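You operate a simulated robot arm through the tools that you are given. There is no shell and no other tool. Be economical: measure what you need, move in short steps, check, and stop when the job is done.

The job below is to be done with a simulated robot arm. You get a single attempt, and the scene is never put back.

## Task
Turn the can tester dial to 4700.

The check looks at the end state, three seconds after you hand in, the way a careful person would. Anything else that was tipped, shoved, dropped, spilled or broken makes it a failure.

## Robot
A 6-joint arm with a two-finger parallel gripper, fixed in place. Base frame: the origin is at the foot of the arm, x ahead of it, y to its left, z up. Readings come in cm, degrees, newtons and seconds.
Its first joint turns from -66.0 to 66.0 degrees. Payload 2.1 kg.
Tool frame: the origin (TCP) lies between the finger pads and is the grasp point; the fingertips stand 3 cm ahead of it; z points along the fingers, y is the line along which they close. The gripper opens to 9.4 cm. The fingers are 2.8 cm wide and 1 cm thick; the gripper's body (5 by 9.6 cm) begins 5.5 cm behind the TCP.
Orientation is told as [roll, pitch, yaw] about the base's x, y, z axes, in that order, counted from this pose: with the fingers straight down and closing along the base's y, the tool's x points along the base's -x, its y along +y and its z along -z.

## Interface
- The arm moves only by the tool nudge_tool. Its argument "targets" is text: rows parted by semicolons, each of 7 numbers parted by spaces: the finger opening in cm, from 0 to 9.4, then the shift along the tool's x, y, z in cm, then the turn, a rotation vector about the tool's x, y, z in degrees. In form: fingers tx ty tz wx wy wz; .... A call has 1 to 10 rows; each row is the pose to reach, as a shift and turn from the pose commanded when the call began, along the tool's axes at that moment. A row lasts 0.2 s, in which the tool goes at most 5 cm and 8.6 degrees; a call with a longer step from one row to the next is refused whole, and so is a gripper value outside its range. A pose out of reach is approached as far as the arm can. The call stops where the force on the tool passes 40 N (or 10 N more than at its start, if that is more) or the arm is blocked; 0.2 s more then pass. The fingers move at their own pace (about 7.2 cm/s each) and stop on an object; they squeeze with about 45 N. The grip force told is the motor's: it shows also when the fingers shut on nothing. Time passes only in rows, and 0.2 s behind the last, so rows that repeat a pose let the fingers close. It gives the time, the measured TCP pose, the force on the tool (base axes), the opening and the grip force at its end, in the units of the frame above (readings bear some noise), and new pictures: "pictures" is both (left out), scene, wrist or none.
- Cameras (640 x 400 px; columns grow to the right, rows downward): "scene" is fixed at [7.79, -36.91, 48.73]; the picture's right is [0.63, -0.78, 0.00], its down [-0.33, -0.26, -0.91] and it looks along [0.71, 0.57, -0.42] (base axes); focal length 289 px, centre (320, 200). "wrist" rides on the gripper at [-3.7, 0, -5.8] in the tool frame; the picture's right is [0.00, -1.00, 0.00], its down [0.97, 0.00, -0.24] and it looks along [0.24, 0.00, 0.97] (tool axes); focal length 218 px, centre (320, 200).
- measure_at(camera, pixels): there is no depth. For up to 12 entries [column, row, z] of the newest picture of that camera ("zoom" is the newest enlarged one), the place [x, y] in the base frame at which the ray of that pixel passes the height z, good to about 0.2 cm, but the place of the scene camera against the robot may be out by one fixed shift of up to 2.5 cm in any direction. It takes no simulated time.
- enlarge(camera, box): a new picture of the part [left, top, right, bottom] of that camera's present view, enlarged. It takes no simulated time.
- hand_in(): hands the job in; it is judged then, once.

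Go step by step. Measure first, check grasps and placings, and put right what went wrong. The budget is 60 turns and 120 pictures, counting those below and the enlarged ones. Unless the task says otherwise, let go and move clear before handing in, and close with one line.

The tools are called after "Call:" as a command line: name --argument value ..., lists and objects as JSON in quotes. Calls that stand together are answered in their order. nudge_tool: Moves the arm, as the interface text tells. Its arguments: {"type":"object","properties":{"targets":{"type":"string"},"pictures":{"type":"string","enum":["both","scene","wrist","none"]}},"required":["targets"]} The other tools are called the same way: measure_at (camera, pixels) gives the place at which the rays of pixels pass given heights; enlarge (camera, box) takes an enlarged picture of a part of a camera's view; hand_in () hands the job in.

At the start:

```text
t: 0.0
tcp_pos: [24.53, -24.75, 37.6]
tool_rot: [0.0, 0.0, 0.0]
wrist_force: [0.1, -0.1, -0.4]
grip_width: 9.43
grasp_force: 0.1
```

scene: 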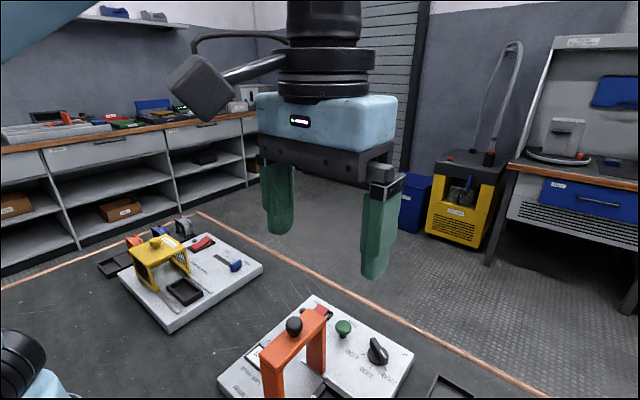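
wrist: 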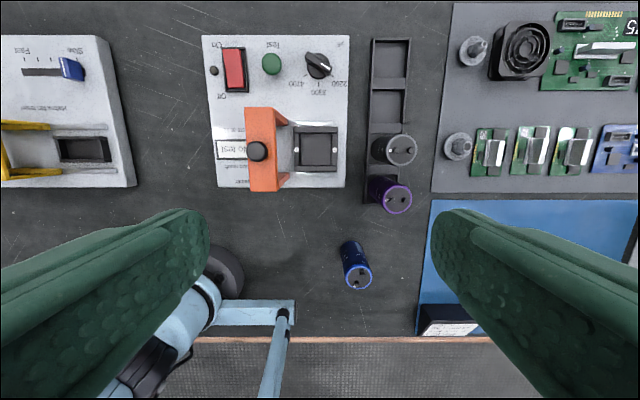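

The wrist picture shows the tester with a black dial near (318,66), with scale labels 4700, 3300, 2200 around it. I'll enlarge both views to read the dial.

Call:
enlarge --camera "wrist" --box '[200, 30, 360, 130]'

Call:
enlarge --camera "scene" --box '[210, 280, 430, 400]'

Call:
measure_at --camera "wrist" --pixels '[[318, 66, 8], [318, 66, 10], [271, 64, 9], [234, 70, 8], [265, 150, 14], [207, 37, 7], [345, 187, 7]]'

```text
4.00 times, centred on (280, 80) of wrist
```

zoom: 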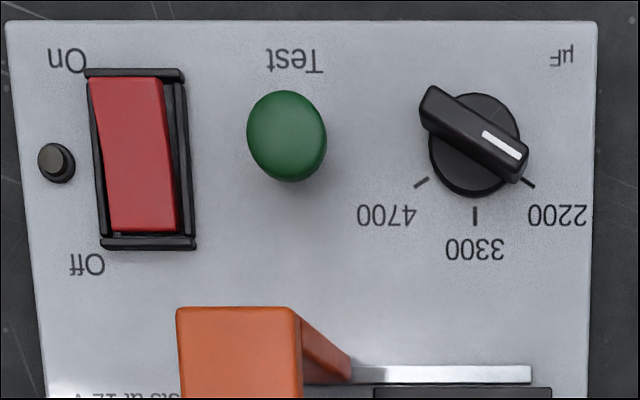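

```text
2.91 times, centred on (320, 340) of scene
```

zoom: 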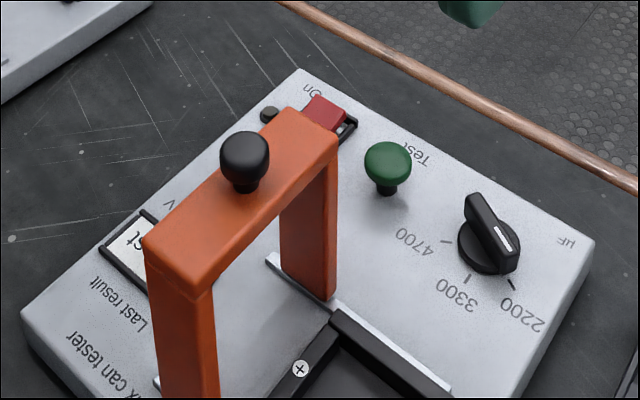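

```text
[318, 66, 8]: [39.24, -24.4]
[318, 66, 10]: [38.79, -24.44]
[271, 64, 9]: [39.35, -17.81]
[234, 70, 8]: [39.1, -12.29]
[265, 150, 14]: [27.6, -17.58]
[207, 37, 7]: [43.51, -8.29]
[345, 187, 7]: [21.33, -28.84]
```

The wrist zoom shows the pointer (white line) at 2200, lower right. The 4700 mark is lower left, so the dial needs about 120° clockwise seen from above (+tool z). I'll move above the dial at a safe height for a closer look.

Call:
nudge_tool --targets "9.4 -4 0.1 2.5 0 0 0; 9.4 -8 0.2 5 0 0 0; 9.4 -12 0.3 8 0 0 0; 9.4 -14.3 0.3 11 0 0 0; 9.4 -14.3 0.3 13 0 0 0; 9.4 -14.3 0.3 13 0 0 0"

```text
t: 1.4
tcp_pos: [38.58, -24.48, 24.75]
tool_rot: [-0.1, 0.0, 0.1]
wrist_force: [-0.3, 0.9, -0.4]
grip_width: 9.41
grasp_force: 0.1
```

scene: 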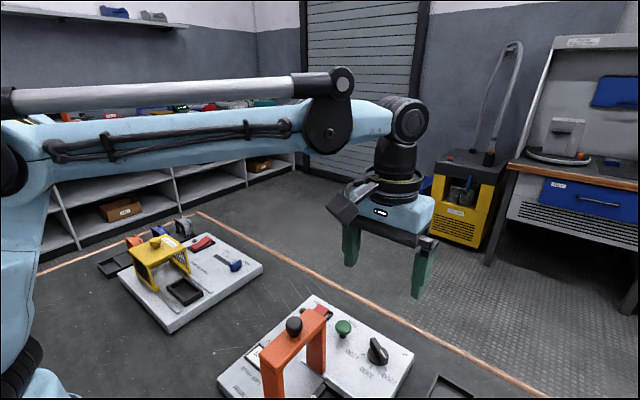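
wrist: 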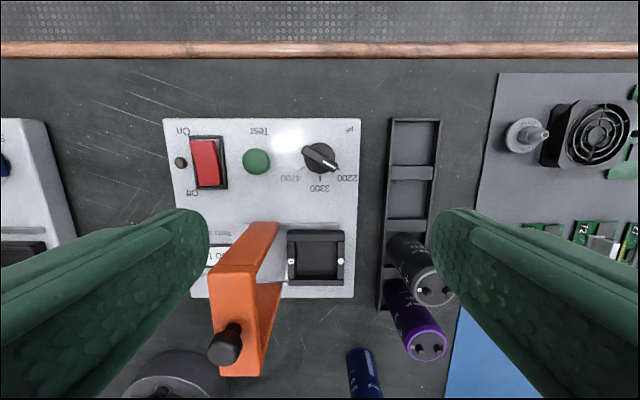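

The dial is now at about (320,157) in the wrist view. I'll enlarge it and triangulate the heights of the dial, panel and orange bridge.

Call:
enlarge --camera "wrist" --box '[240, 115, 368, 195]'

Call:
measure_at --camera "wrist" --pixels '[[320, 157, 7], [320, 157, 8], [320, 157, 9], [320, 157, 10], [257, 160, 8], [257, 160, 10], [359, 120, 7], [280, 223, 16], [245, 223, 16], [265, 376, 16], [355, 297, 7], [280, 223, 14]]'

```text
5.00 times, centred on (304, 155) of wrist
```

zoom: 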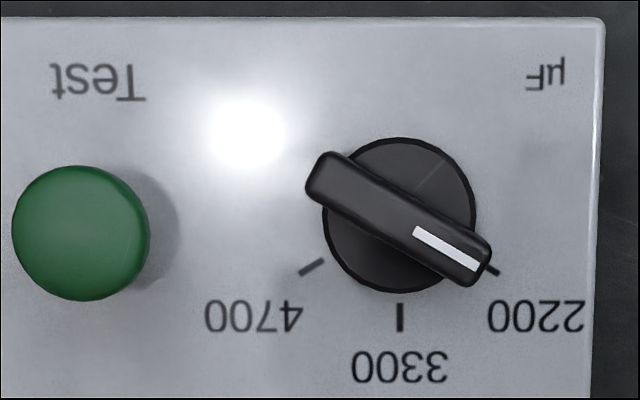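

```text
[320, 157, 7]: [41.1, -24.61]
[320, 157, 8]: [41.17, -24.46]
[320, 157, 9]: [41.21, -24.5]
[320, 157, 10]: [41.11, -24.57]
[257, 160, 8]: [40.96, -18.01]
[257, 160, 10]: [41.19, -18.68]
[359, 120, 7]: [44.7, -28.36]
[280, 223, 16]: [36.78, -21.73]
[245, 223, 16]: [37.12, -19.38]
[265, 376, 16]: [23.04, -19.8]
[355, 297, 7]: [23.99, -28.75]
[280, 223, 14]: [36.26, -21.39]
```

The heights triangulate to: bridge top about z 13–14 with its far corner near (33,-19), panel and dial low (about z 3–5), and dial axis at about (41.0,-24.5). I'll move over the dial, turn to yaw +60 so the fingers straddle the bar, and come partway down.

Call:
nudge_tool --targets "5.5 -0.8 0 1 0 0 -8; 5.5 -1.6 0 2 0 0 -16; 5.5 -2.4 0 3 0 0 -24; 5.5 -2.4 0 4 0 0 -32; 5.5 -2.4 0 5 0 0 -40; 5.5 -2.4 0 6 0 0 -48; 5.5 -2.4 0 7 0 0 -55; 5.5 -2.4 0 8 0 0 -60; 5.5 -2.4 0 8 0 0 -60"

```text
t: 3.4
tcp_pos: [41.15, -24.3, 16.54]
tool_rot: [0.0, 0.1, 60.2]
wrist_force: [0.5, -0.8, 0.6]
grip_width: 5.52
grasp_force: 0.0
```

scene: 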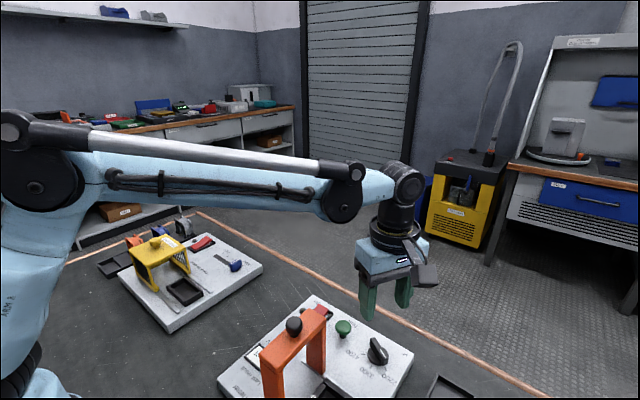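
wrist: 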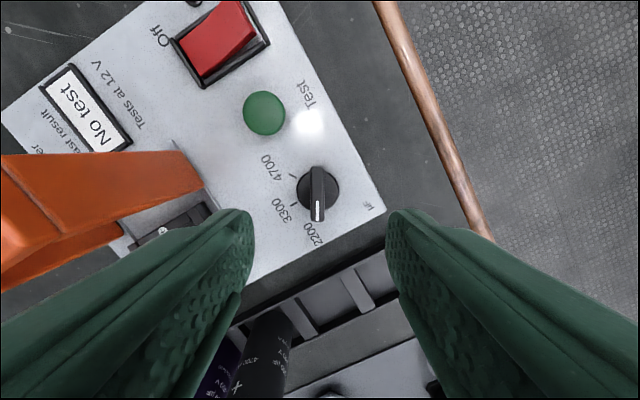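

The bar is upright in the wrist view at (318,190), so the fingers line up with it. I'll descend 4 cm and re-estimate the height.

Call:
nudge_tool --targets "5.5 0 0 1.5 0 0 0; 5.5 0 0 3 0 0 0; 5.5 0 0 4 0 0 0; 5.5 0 0 4 0 0 0"

Call:
enlarge --camera "scene" --box '[310, 260, 470, 390]'

```text
t: 4.4
tcp_pos: [41.03, -24.5, 12.45]
tool_rot: [0.0, 0.0, 60.0]
wrist_force: [0.5, -0.9, 0.4]
grip_width: 5.52
grasp_force: 0.2
```

scene: 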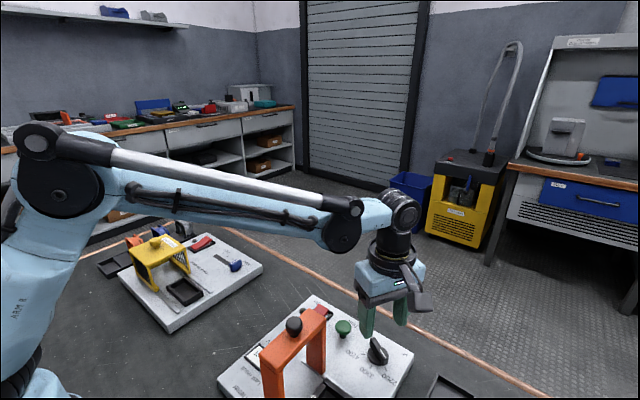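
wrist: 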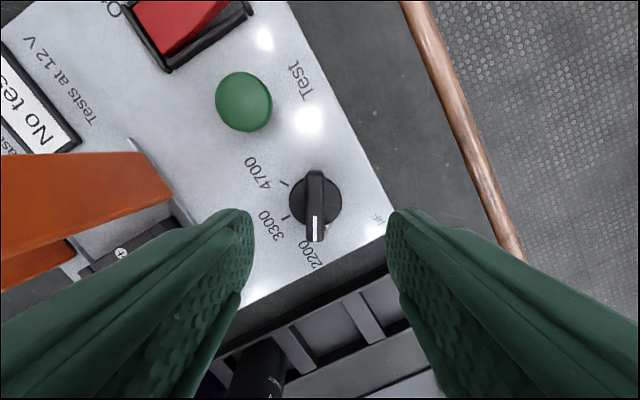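

```text
3.08 times, centred on (390, 325) of scene
```

zoom: 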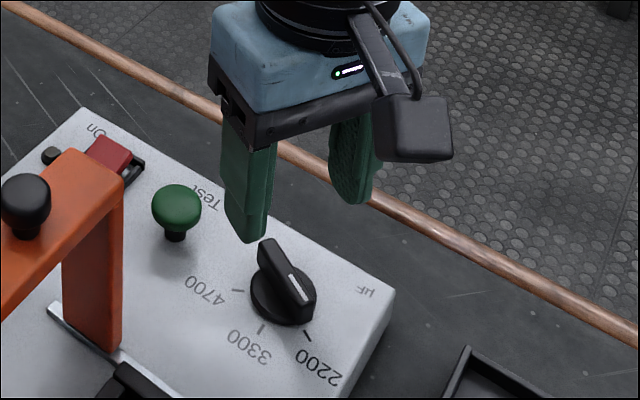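

The dial is now at (315,203) and grew from 42 to 53 px, putting the disc near z 3.5–4. It is centred along the bar and about 0.3 cm off in tool +y. I'll correct that and descend 2.5 cm.

Call:
nudge_tool --targets "5.5 0 0.3 1 0 0 0; 5.5 0 0.3 2 0 0 0; 5.5 0 0.3 2.5 0 0 0; 5.5 0 0.3 2.5 0 0 0"

Call:
enlarge --camera "scene" --box '[330, 290, 450, 390]'

Call:
enlarge --camera "wrist" --box '[220, 150, 420, 275]'

```text
t: 5.4
tcp_pos: [40.84, -24.2, 10.04]
tool_rot: [0.0, 0.0, 60.0]
wrist_force: [0.1, 0.9, 1.1]
grip_width: 5.49
grasp_force: 0.2
```

scene: 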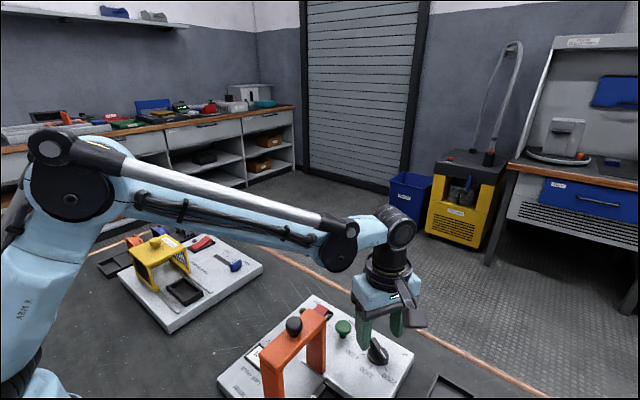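
wrist: 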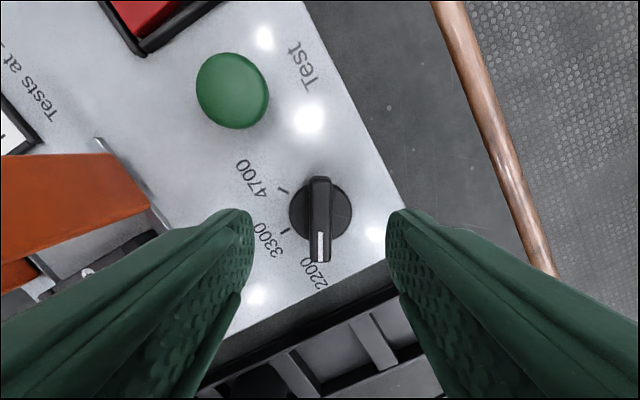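

```text
4.00 times, centred on (390, 340) of scene
```

zoom: 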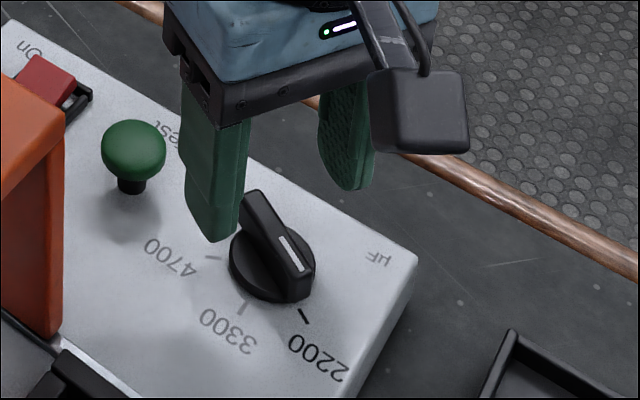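

```text
3.20 times, centred on (320, 212) of wrist
```

zoom: 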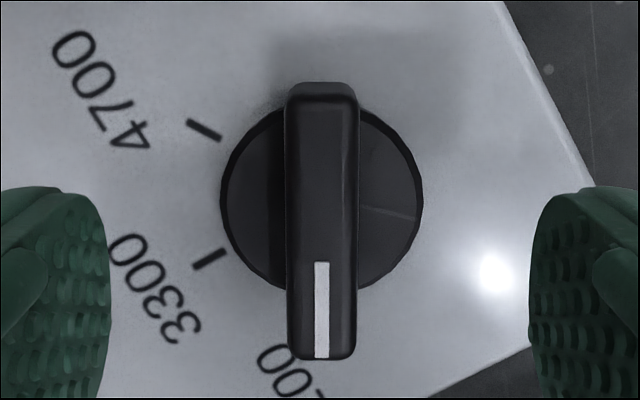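

The dial is centred at (320,212). Its disc is at about z 4.2 and the bar top at about z 5.3–5.5, and the fingertips are at z 7. I'll descend 2.3 cm with the fingers still open.

Call:
nudge_tool --targets "5.5 0 0 0.7 0 0 0; 5.5 0 0 1.4 0 0 0; 5.5 0 0 1.9 0 0 0; 5.5 0 0 2.3 0 0 0; 5.5 0 0 2.3 0 0 0"

Call:
enlarge --camera "scene" --box '[330, 290, 450, 390]'

Call:
enlarge --camera "wrist" --box '[220, 160, 420, 285]'

```text
t: 6.6
tcp_pos: [40.95, -24.19, 7.75]
tool_rot: [0.0, 0.0, 60.0]
wrist_force: [0.1, -0.5, 0.8]
grip_width: 5.48
grasp_force: 0.0
```

scene: 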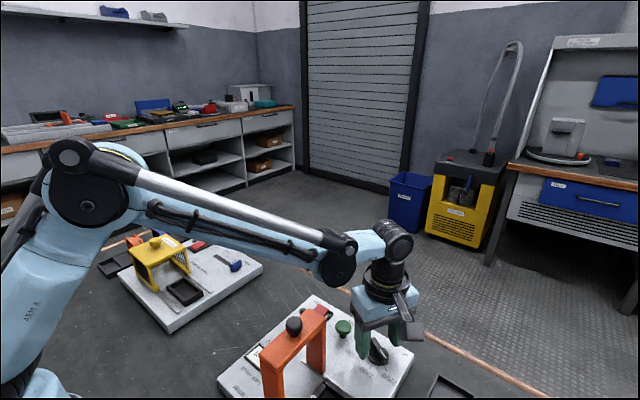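
wrist: 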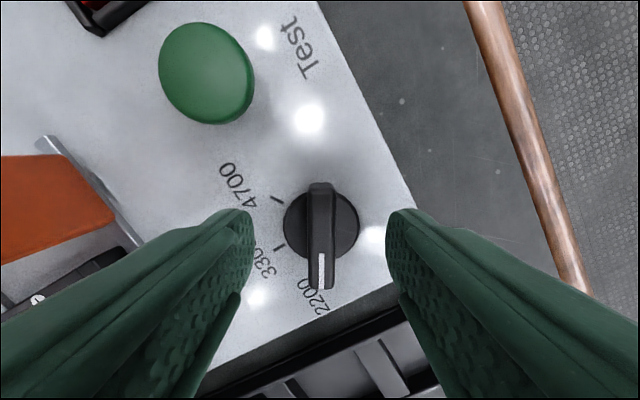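

```text
4.00 times, centred on (390, 340) of scene
```

zoom: 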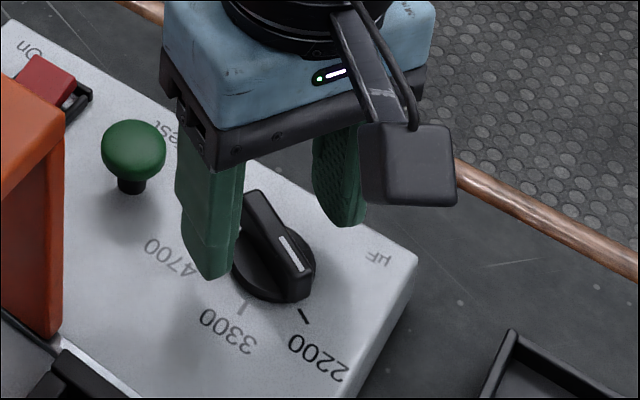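

```text
3.20 times, centred on (320, 222) of wrist
```

zoom: 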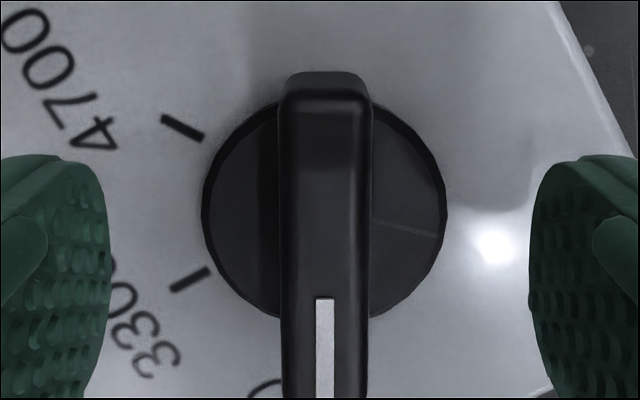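

The tips are at about z 4.75, just below the bar top (about 5.2) and above the disc (about 3.6). I'll go 0.6 cm lower and close on the bar.

Call:
nudge_tool --targets "5.5 0 0 0.3 0 0 0; 5.5 0 0 0.6 0 0 0; 5.5 0 0 0.6 0 0 0; 3.5 0 0 0.6 0 0 0; 2 0 0 0.6 0 0 0; 0.6 0 0 0.6 0 0 0; 0.6 0 0 0.6 0 0 0; 0.6 0 0 0.6 0 0 0"

Call:
enlarge --camera "scene" --box '[330, 290, 450, 390]'

```text
t: 8.4
tcp_pos: [40.85, -24.25, 7.2]
tool_rot: [-0.2, 0.0, 60.1]
wrist_force: [15.2, -8.1, -4.6]
grip_width: 1.18
grasp_force: 45.0
```

scene: 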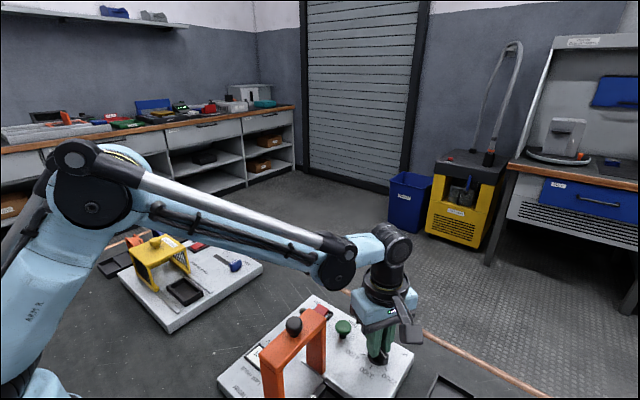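
wrist: 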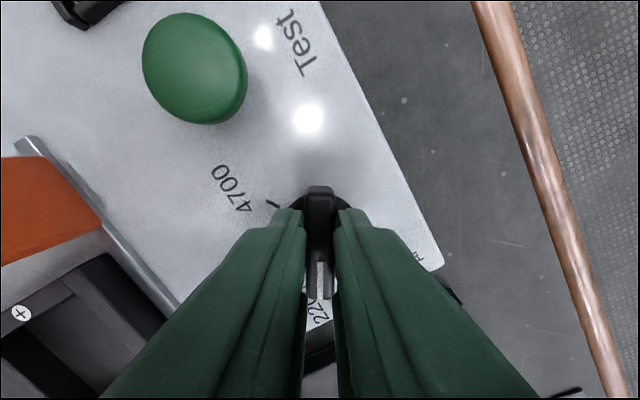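

```text
4.00 times, centred on (390, 340) of scene
```

zoom: 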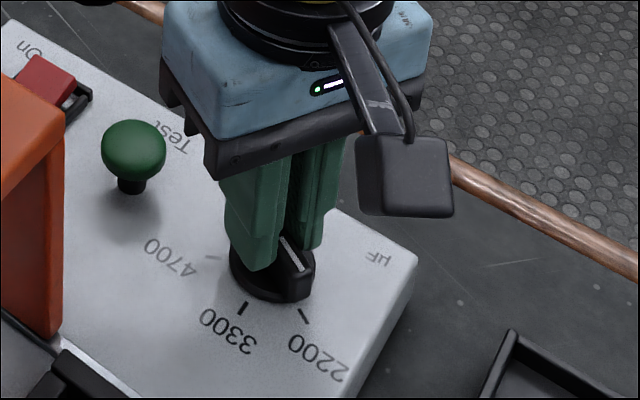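

The bar is gripped at 1.18 cm, with a side load of about 17 N along tool -y. I'll relieve that with a small shift before turning.

Call:
nudge_tool --targets "0.6 0 -0.15 0 0 0 0; 0.6 0 -0.15 0 0 0 0" --pictures "none"

```text
t: 9.0
tcp_pos: [40.9, -24.17, 7.1]
tool_rot: [0.0, 0.1, 60.1]
wrist_force: [10.6, -2.3, -9.5]
grip_width: 1.2
grasp_force: 44.8
```

The side load fell to about 10 N. I'll shift a little further and start the first 24° of turn.

Call:
nudge_tool --targets "0.6 0 -0.3 -0.05 0 0 0; 0.6 0 -0.3 -0.05 0 0 6; 0.6 0 -0.3 -0.05 0 0 12; 0.6 0 -0.3 -0.05 0 0 18; 0.6 0 -0.3 -0.05 0 0 24; 0.6 0 -0.3 -0.05 0 0 24" --pictures "wrist"

```text
t: 9.7
tcp_pos: [40.96, -24.34, 7.09]
tool_rot: [0.6, 0.1, 51.6]
wrist_force: [-1.3, 1.2, -2.7]
grip_width: 1.2
grasp_force: 44.9
stopped in row 3: the force on the tool passed its limit (the readings are from after the stop); the commanded pose is now the measured one
```

wrist: 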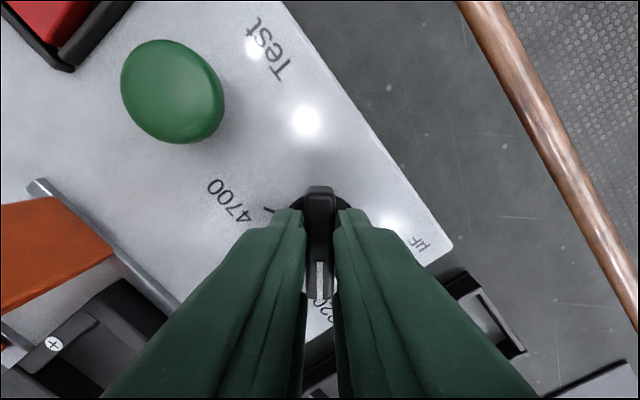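

The tool turned about 8.5° before a force stop, and the load is now near zero. I'll check in the scene view that the tester hasn't shifted while turning on more slowly.

Call:
nudge_tool --targets "0.6 0 0 0 0 0 3; 0.6 0 0 0 0 0 6; 0.6 0 0 0 0 0 9; 0.6 0 0 0 0 0 12; 0.6 0 0 0 0 0 15; 0.6 0 0 0 0 0 18; 0.6 0 0 0 0 0 20; 0.6 0 0 0 0 0 20"

Call:
enlarge --camera "scene" --box '[330, 290, 450, 390]'

```text
t: 11.5
tcp_pos: [41.01, -24.28, 7.17]
tool_rot: [0.3, 0.1, 31.7]
wrist_force: [16.1, -12.5, -18.1]
grip_width: 1.2
grasp_force: 45.2
```

scene: 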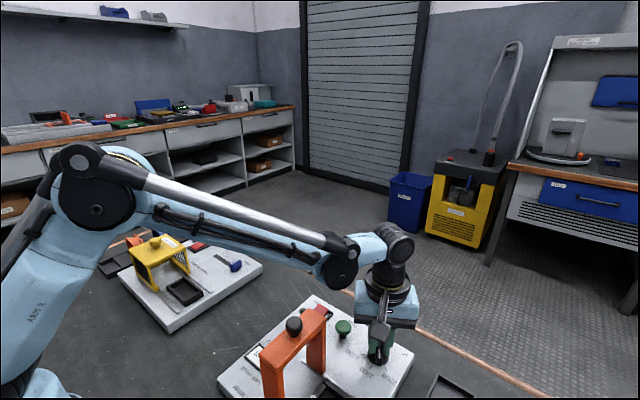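
wrist: 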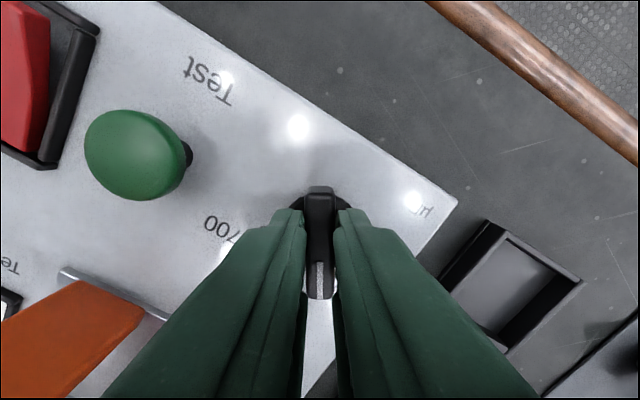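

```text
4.00 times, centred on (390, 340) of scene
```

zoom: 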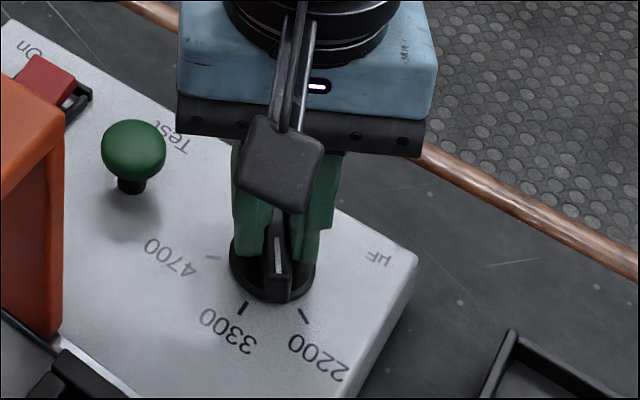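

The dial follows the fingers and the tester corner is still at (415,255) in the zoom, so nothing slid. I'll ease the side load and turn another ~28°.

Call:
nudge_tool --targets "0.6 -0.05 -0.15 0.05 0 0 0; 0.6 -0.05 -0.15 0.05 0 0 3.5; 0.6 -0.05 -0.15 0.05 0 0 7; 0.6 -0.05 -0.15 0.05 0 0 10.5; 0.6 -0.05 -0.15 0.05 0 0 14; 0.6 -0.05 -0.15 0.05 0 0 17.5; 0.6 -0.05 -0.15 0.05 0 0 21; 0.6 -0.05 -0.15 0.05 0 0 24.5; 0.6 -0.05 -0.15 0.05 0 0 28" --pictures "none"

```text
t: 13.5
tcp_pos: [41.09, -24.36, 7.28]
tool_rot: [0.4, 0.5, 3.6]
wrist_force: [1.6, -12.5, 25.4]
grip_width: 1.18
grasp_force: 44.5
```

The yaw is now 3.6° and the tool is being pushed up with about 25 N. I'll lift 0.1 cm, ease y, and continue another 28°.

Call:
nudge_tool --targets "0.6 0 -0.1 -0.1 0 0 0; 0.6 0 -0.1 -0.1 0 0 3.5; 0.6 0 -0.1 -0.1 0 0 7; 0.6 0 -0.1 -0.1 0 0 10.5; 0.6 0 -0.1 -0.1 0 0 14; 0.6 0 -0.1 -0.1 0 0 17.5; 0.6 0 -0.1 -0.1 0 0 21; 0.6 0 -0.1 -0.1 0 0 24.5; 0.6 0 -0.1 -0.1 0 0 28"

Call:
enlarge --camera "scene" --box '[330, 290, 450, 390]'

```text
t: 15.5
tcp_pos: [41.08, -24.66, 7.16]
tool_rot: [0.0, 0.7, -24.5]
wrist_force: [-11.5, -12.1, 1.5]
grip_width: 1.18
grasp_force: 44.6
```

scene: 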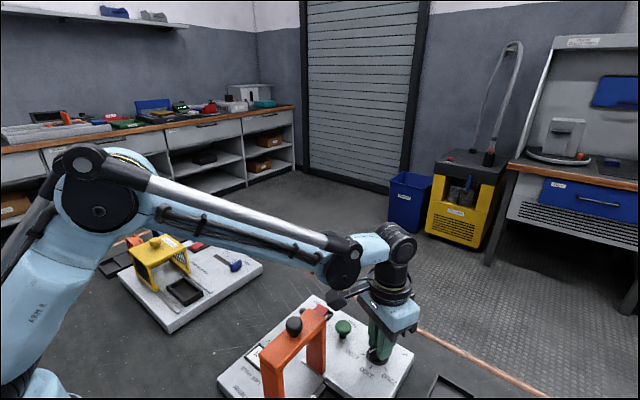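
wrist: 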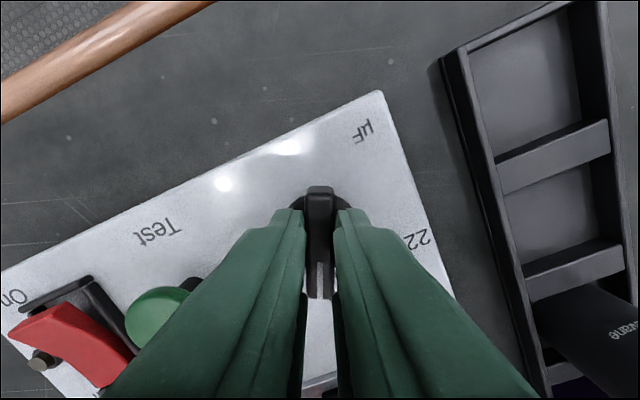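

```text
4.00 times, centred on (390, 340) of scene
```

zoom: 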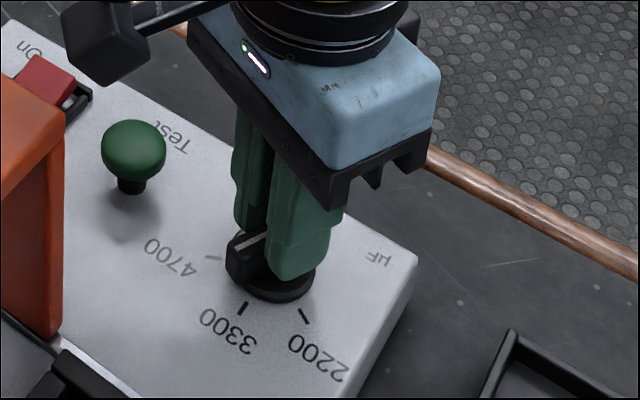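

The tester is still in place, the pointer is between 3300 and 4700, and the bracket on the gripper is swinging away from the bridge. I'll turn the remaining ~35° with a small load correction.

Call:
nudge_tool --targets "0.6 0.05 -0.13 0 0 0 0; 0.6 0.05 -0.13 0 0 0 4; 0.6 0.05 -0.13 0 0 0 8; 0.6 0.05 -0.13 0 0 0 12; 0.6 0.05 -0.13 0 0 0 16; 0.6 0.05 -0.13 0 0 0 20; 0.6 0.05 -0.13 0 0 0 24; 0.6 0.05 -0.13 0 0 0 28; 0.6 0.05 -0.13 0 0 0 32; 0.6 0.05 -0.13 0 0 0 35.5"

Call:
enlarge --camera "scene" --box '[330, 290, 450, 390]'

```text
t: 17.7
tcp_pos: [40.9, -24.7, 7.28]
tool_rot: [-0.4, 0.6, -60.0]
wrist_force: [-5.8, -11.9, -24.1]
grip_width: 1.17
grasp_force: 45.3
```

scene: 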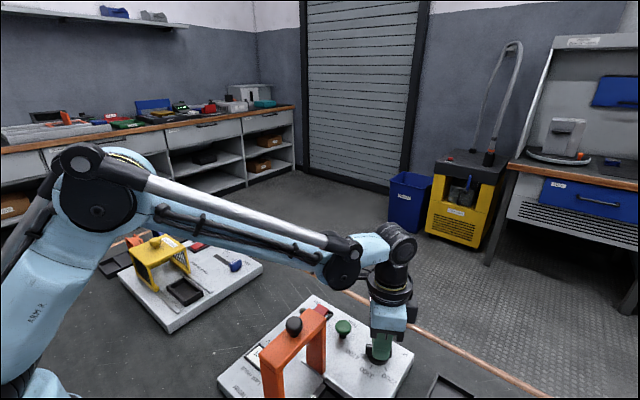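
wrist: 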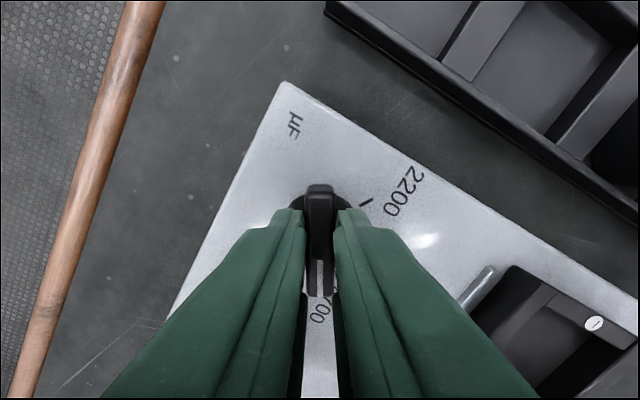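

```text
4.00 times, centred on (390, 340) of scene
```

zoom: 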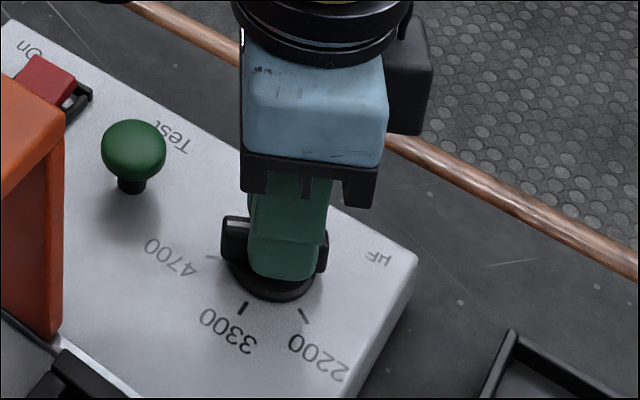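

The pointer now faces the 4700 tick in the zoom, at (215,255). I'll open the fingers, rise straight up and inspect.

Call:
nudge_tool --targets "2.5 0 0 0 0 0 0; 4.5 0 0 0 0 0 0; 5.5 0 0 0 0 0 0; 5.5 0 0 -1 0 0 0; 5.5 0 0 -3 0 0 0; 5.5 0 0 -6 0 0 0; 5.5 0 0 -9 0 0 0; 5.5 0 0 -9 0 0 0"

Call:
enlarge --camera "wrist" --box '[270, 150, 366, 210]'

Call:
enlarge --camera "scene" --box '[210, 280, 430, 400]'

```text
t: 19.5
tcp_pos: [41.05, -24.69, 16.26]
tool_rot: [-0.3, 0.6, -60.0]
wrist_force: [0.6, -0.2, 0.2]
grip_width: 5.5
grasp_force: 0.0
```

scene: 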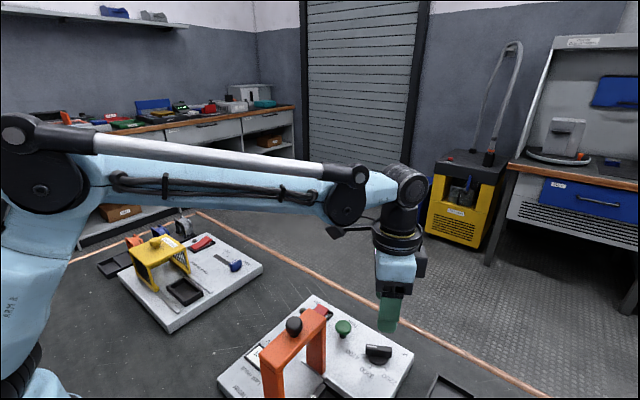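
wrist: 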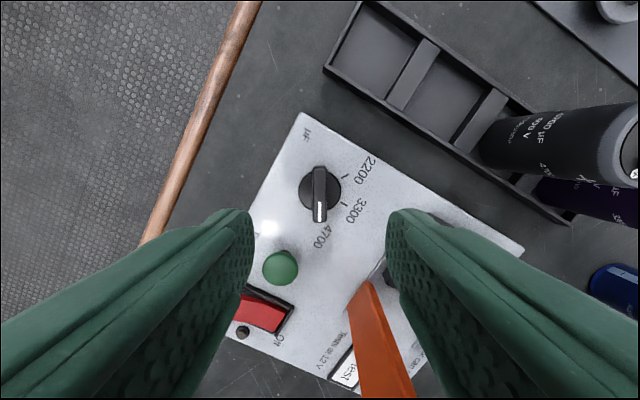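

```text
6.67 times, centred on (318, 180) of wrist
```

zoom: 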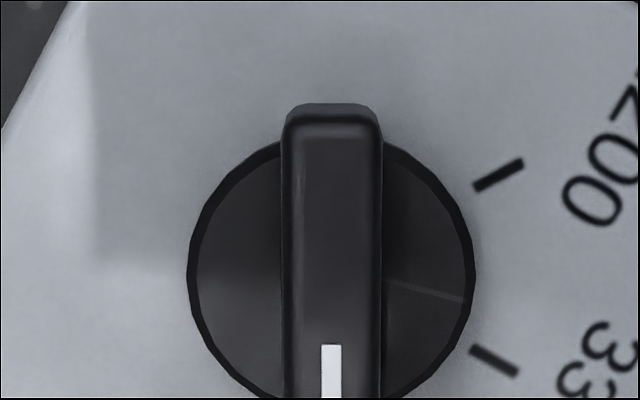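

```text
2.91 times, centred on (320, 340) of scene
```

zoom: 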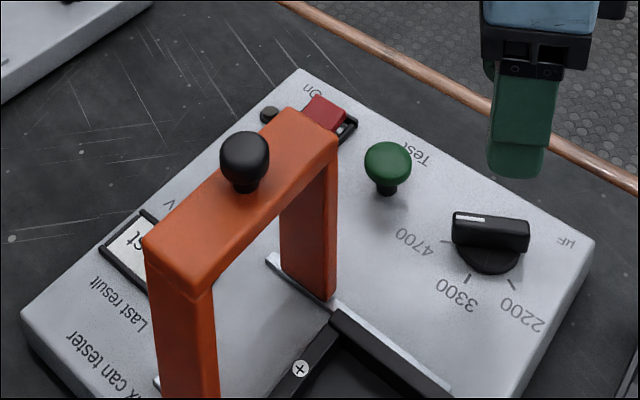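

The pointer is upright in the zoom. The 2200 and 3300 ticks sit at +30° and −30°, so 4700 lies exactly under the pointer. Nothing else has moved and the gripper is clear, so I'm handing in.

Call:
hand_in

```text
The job is handed in.
```

The can tester dial now points at 4700, the gripper is released and clear, and nothing else in the pictures was moved.
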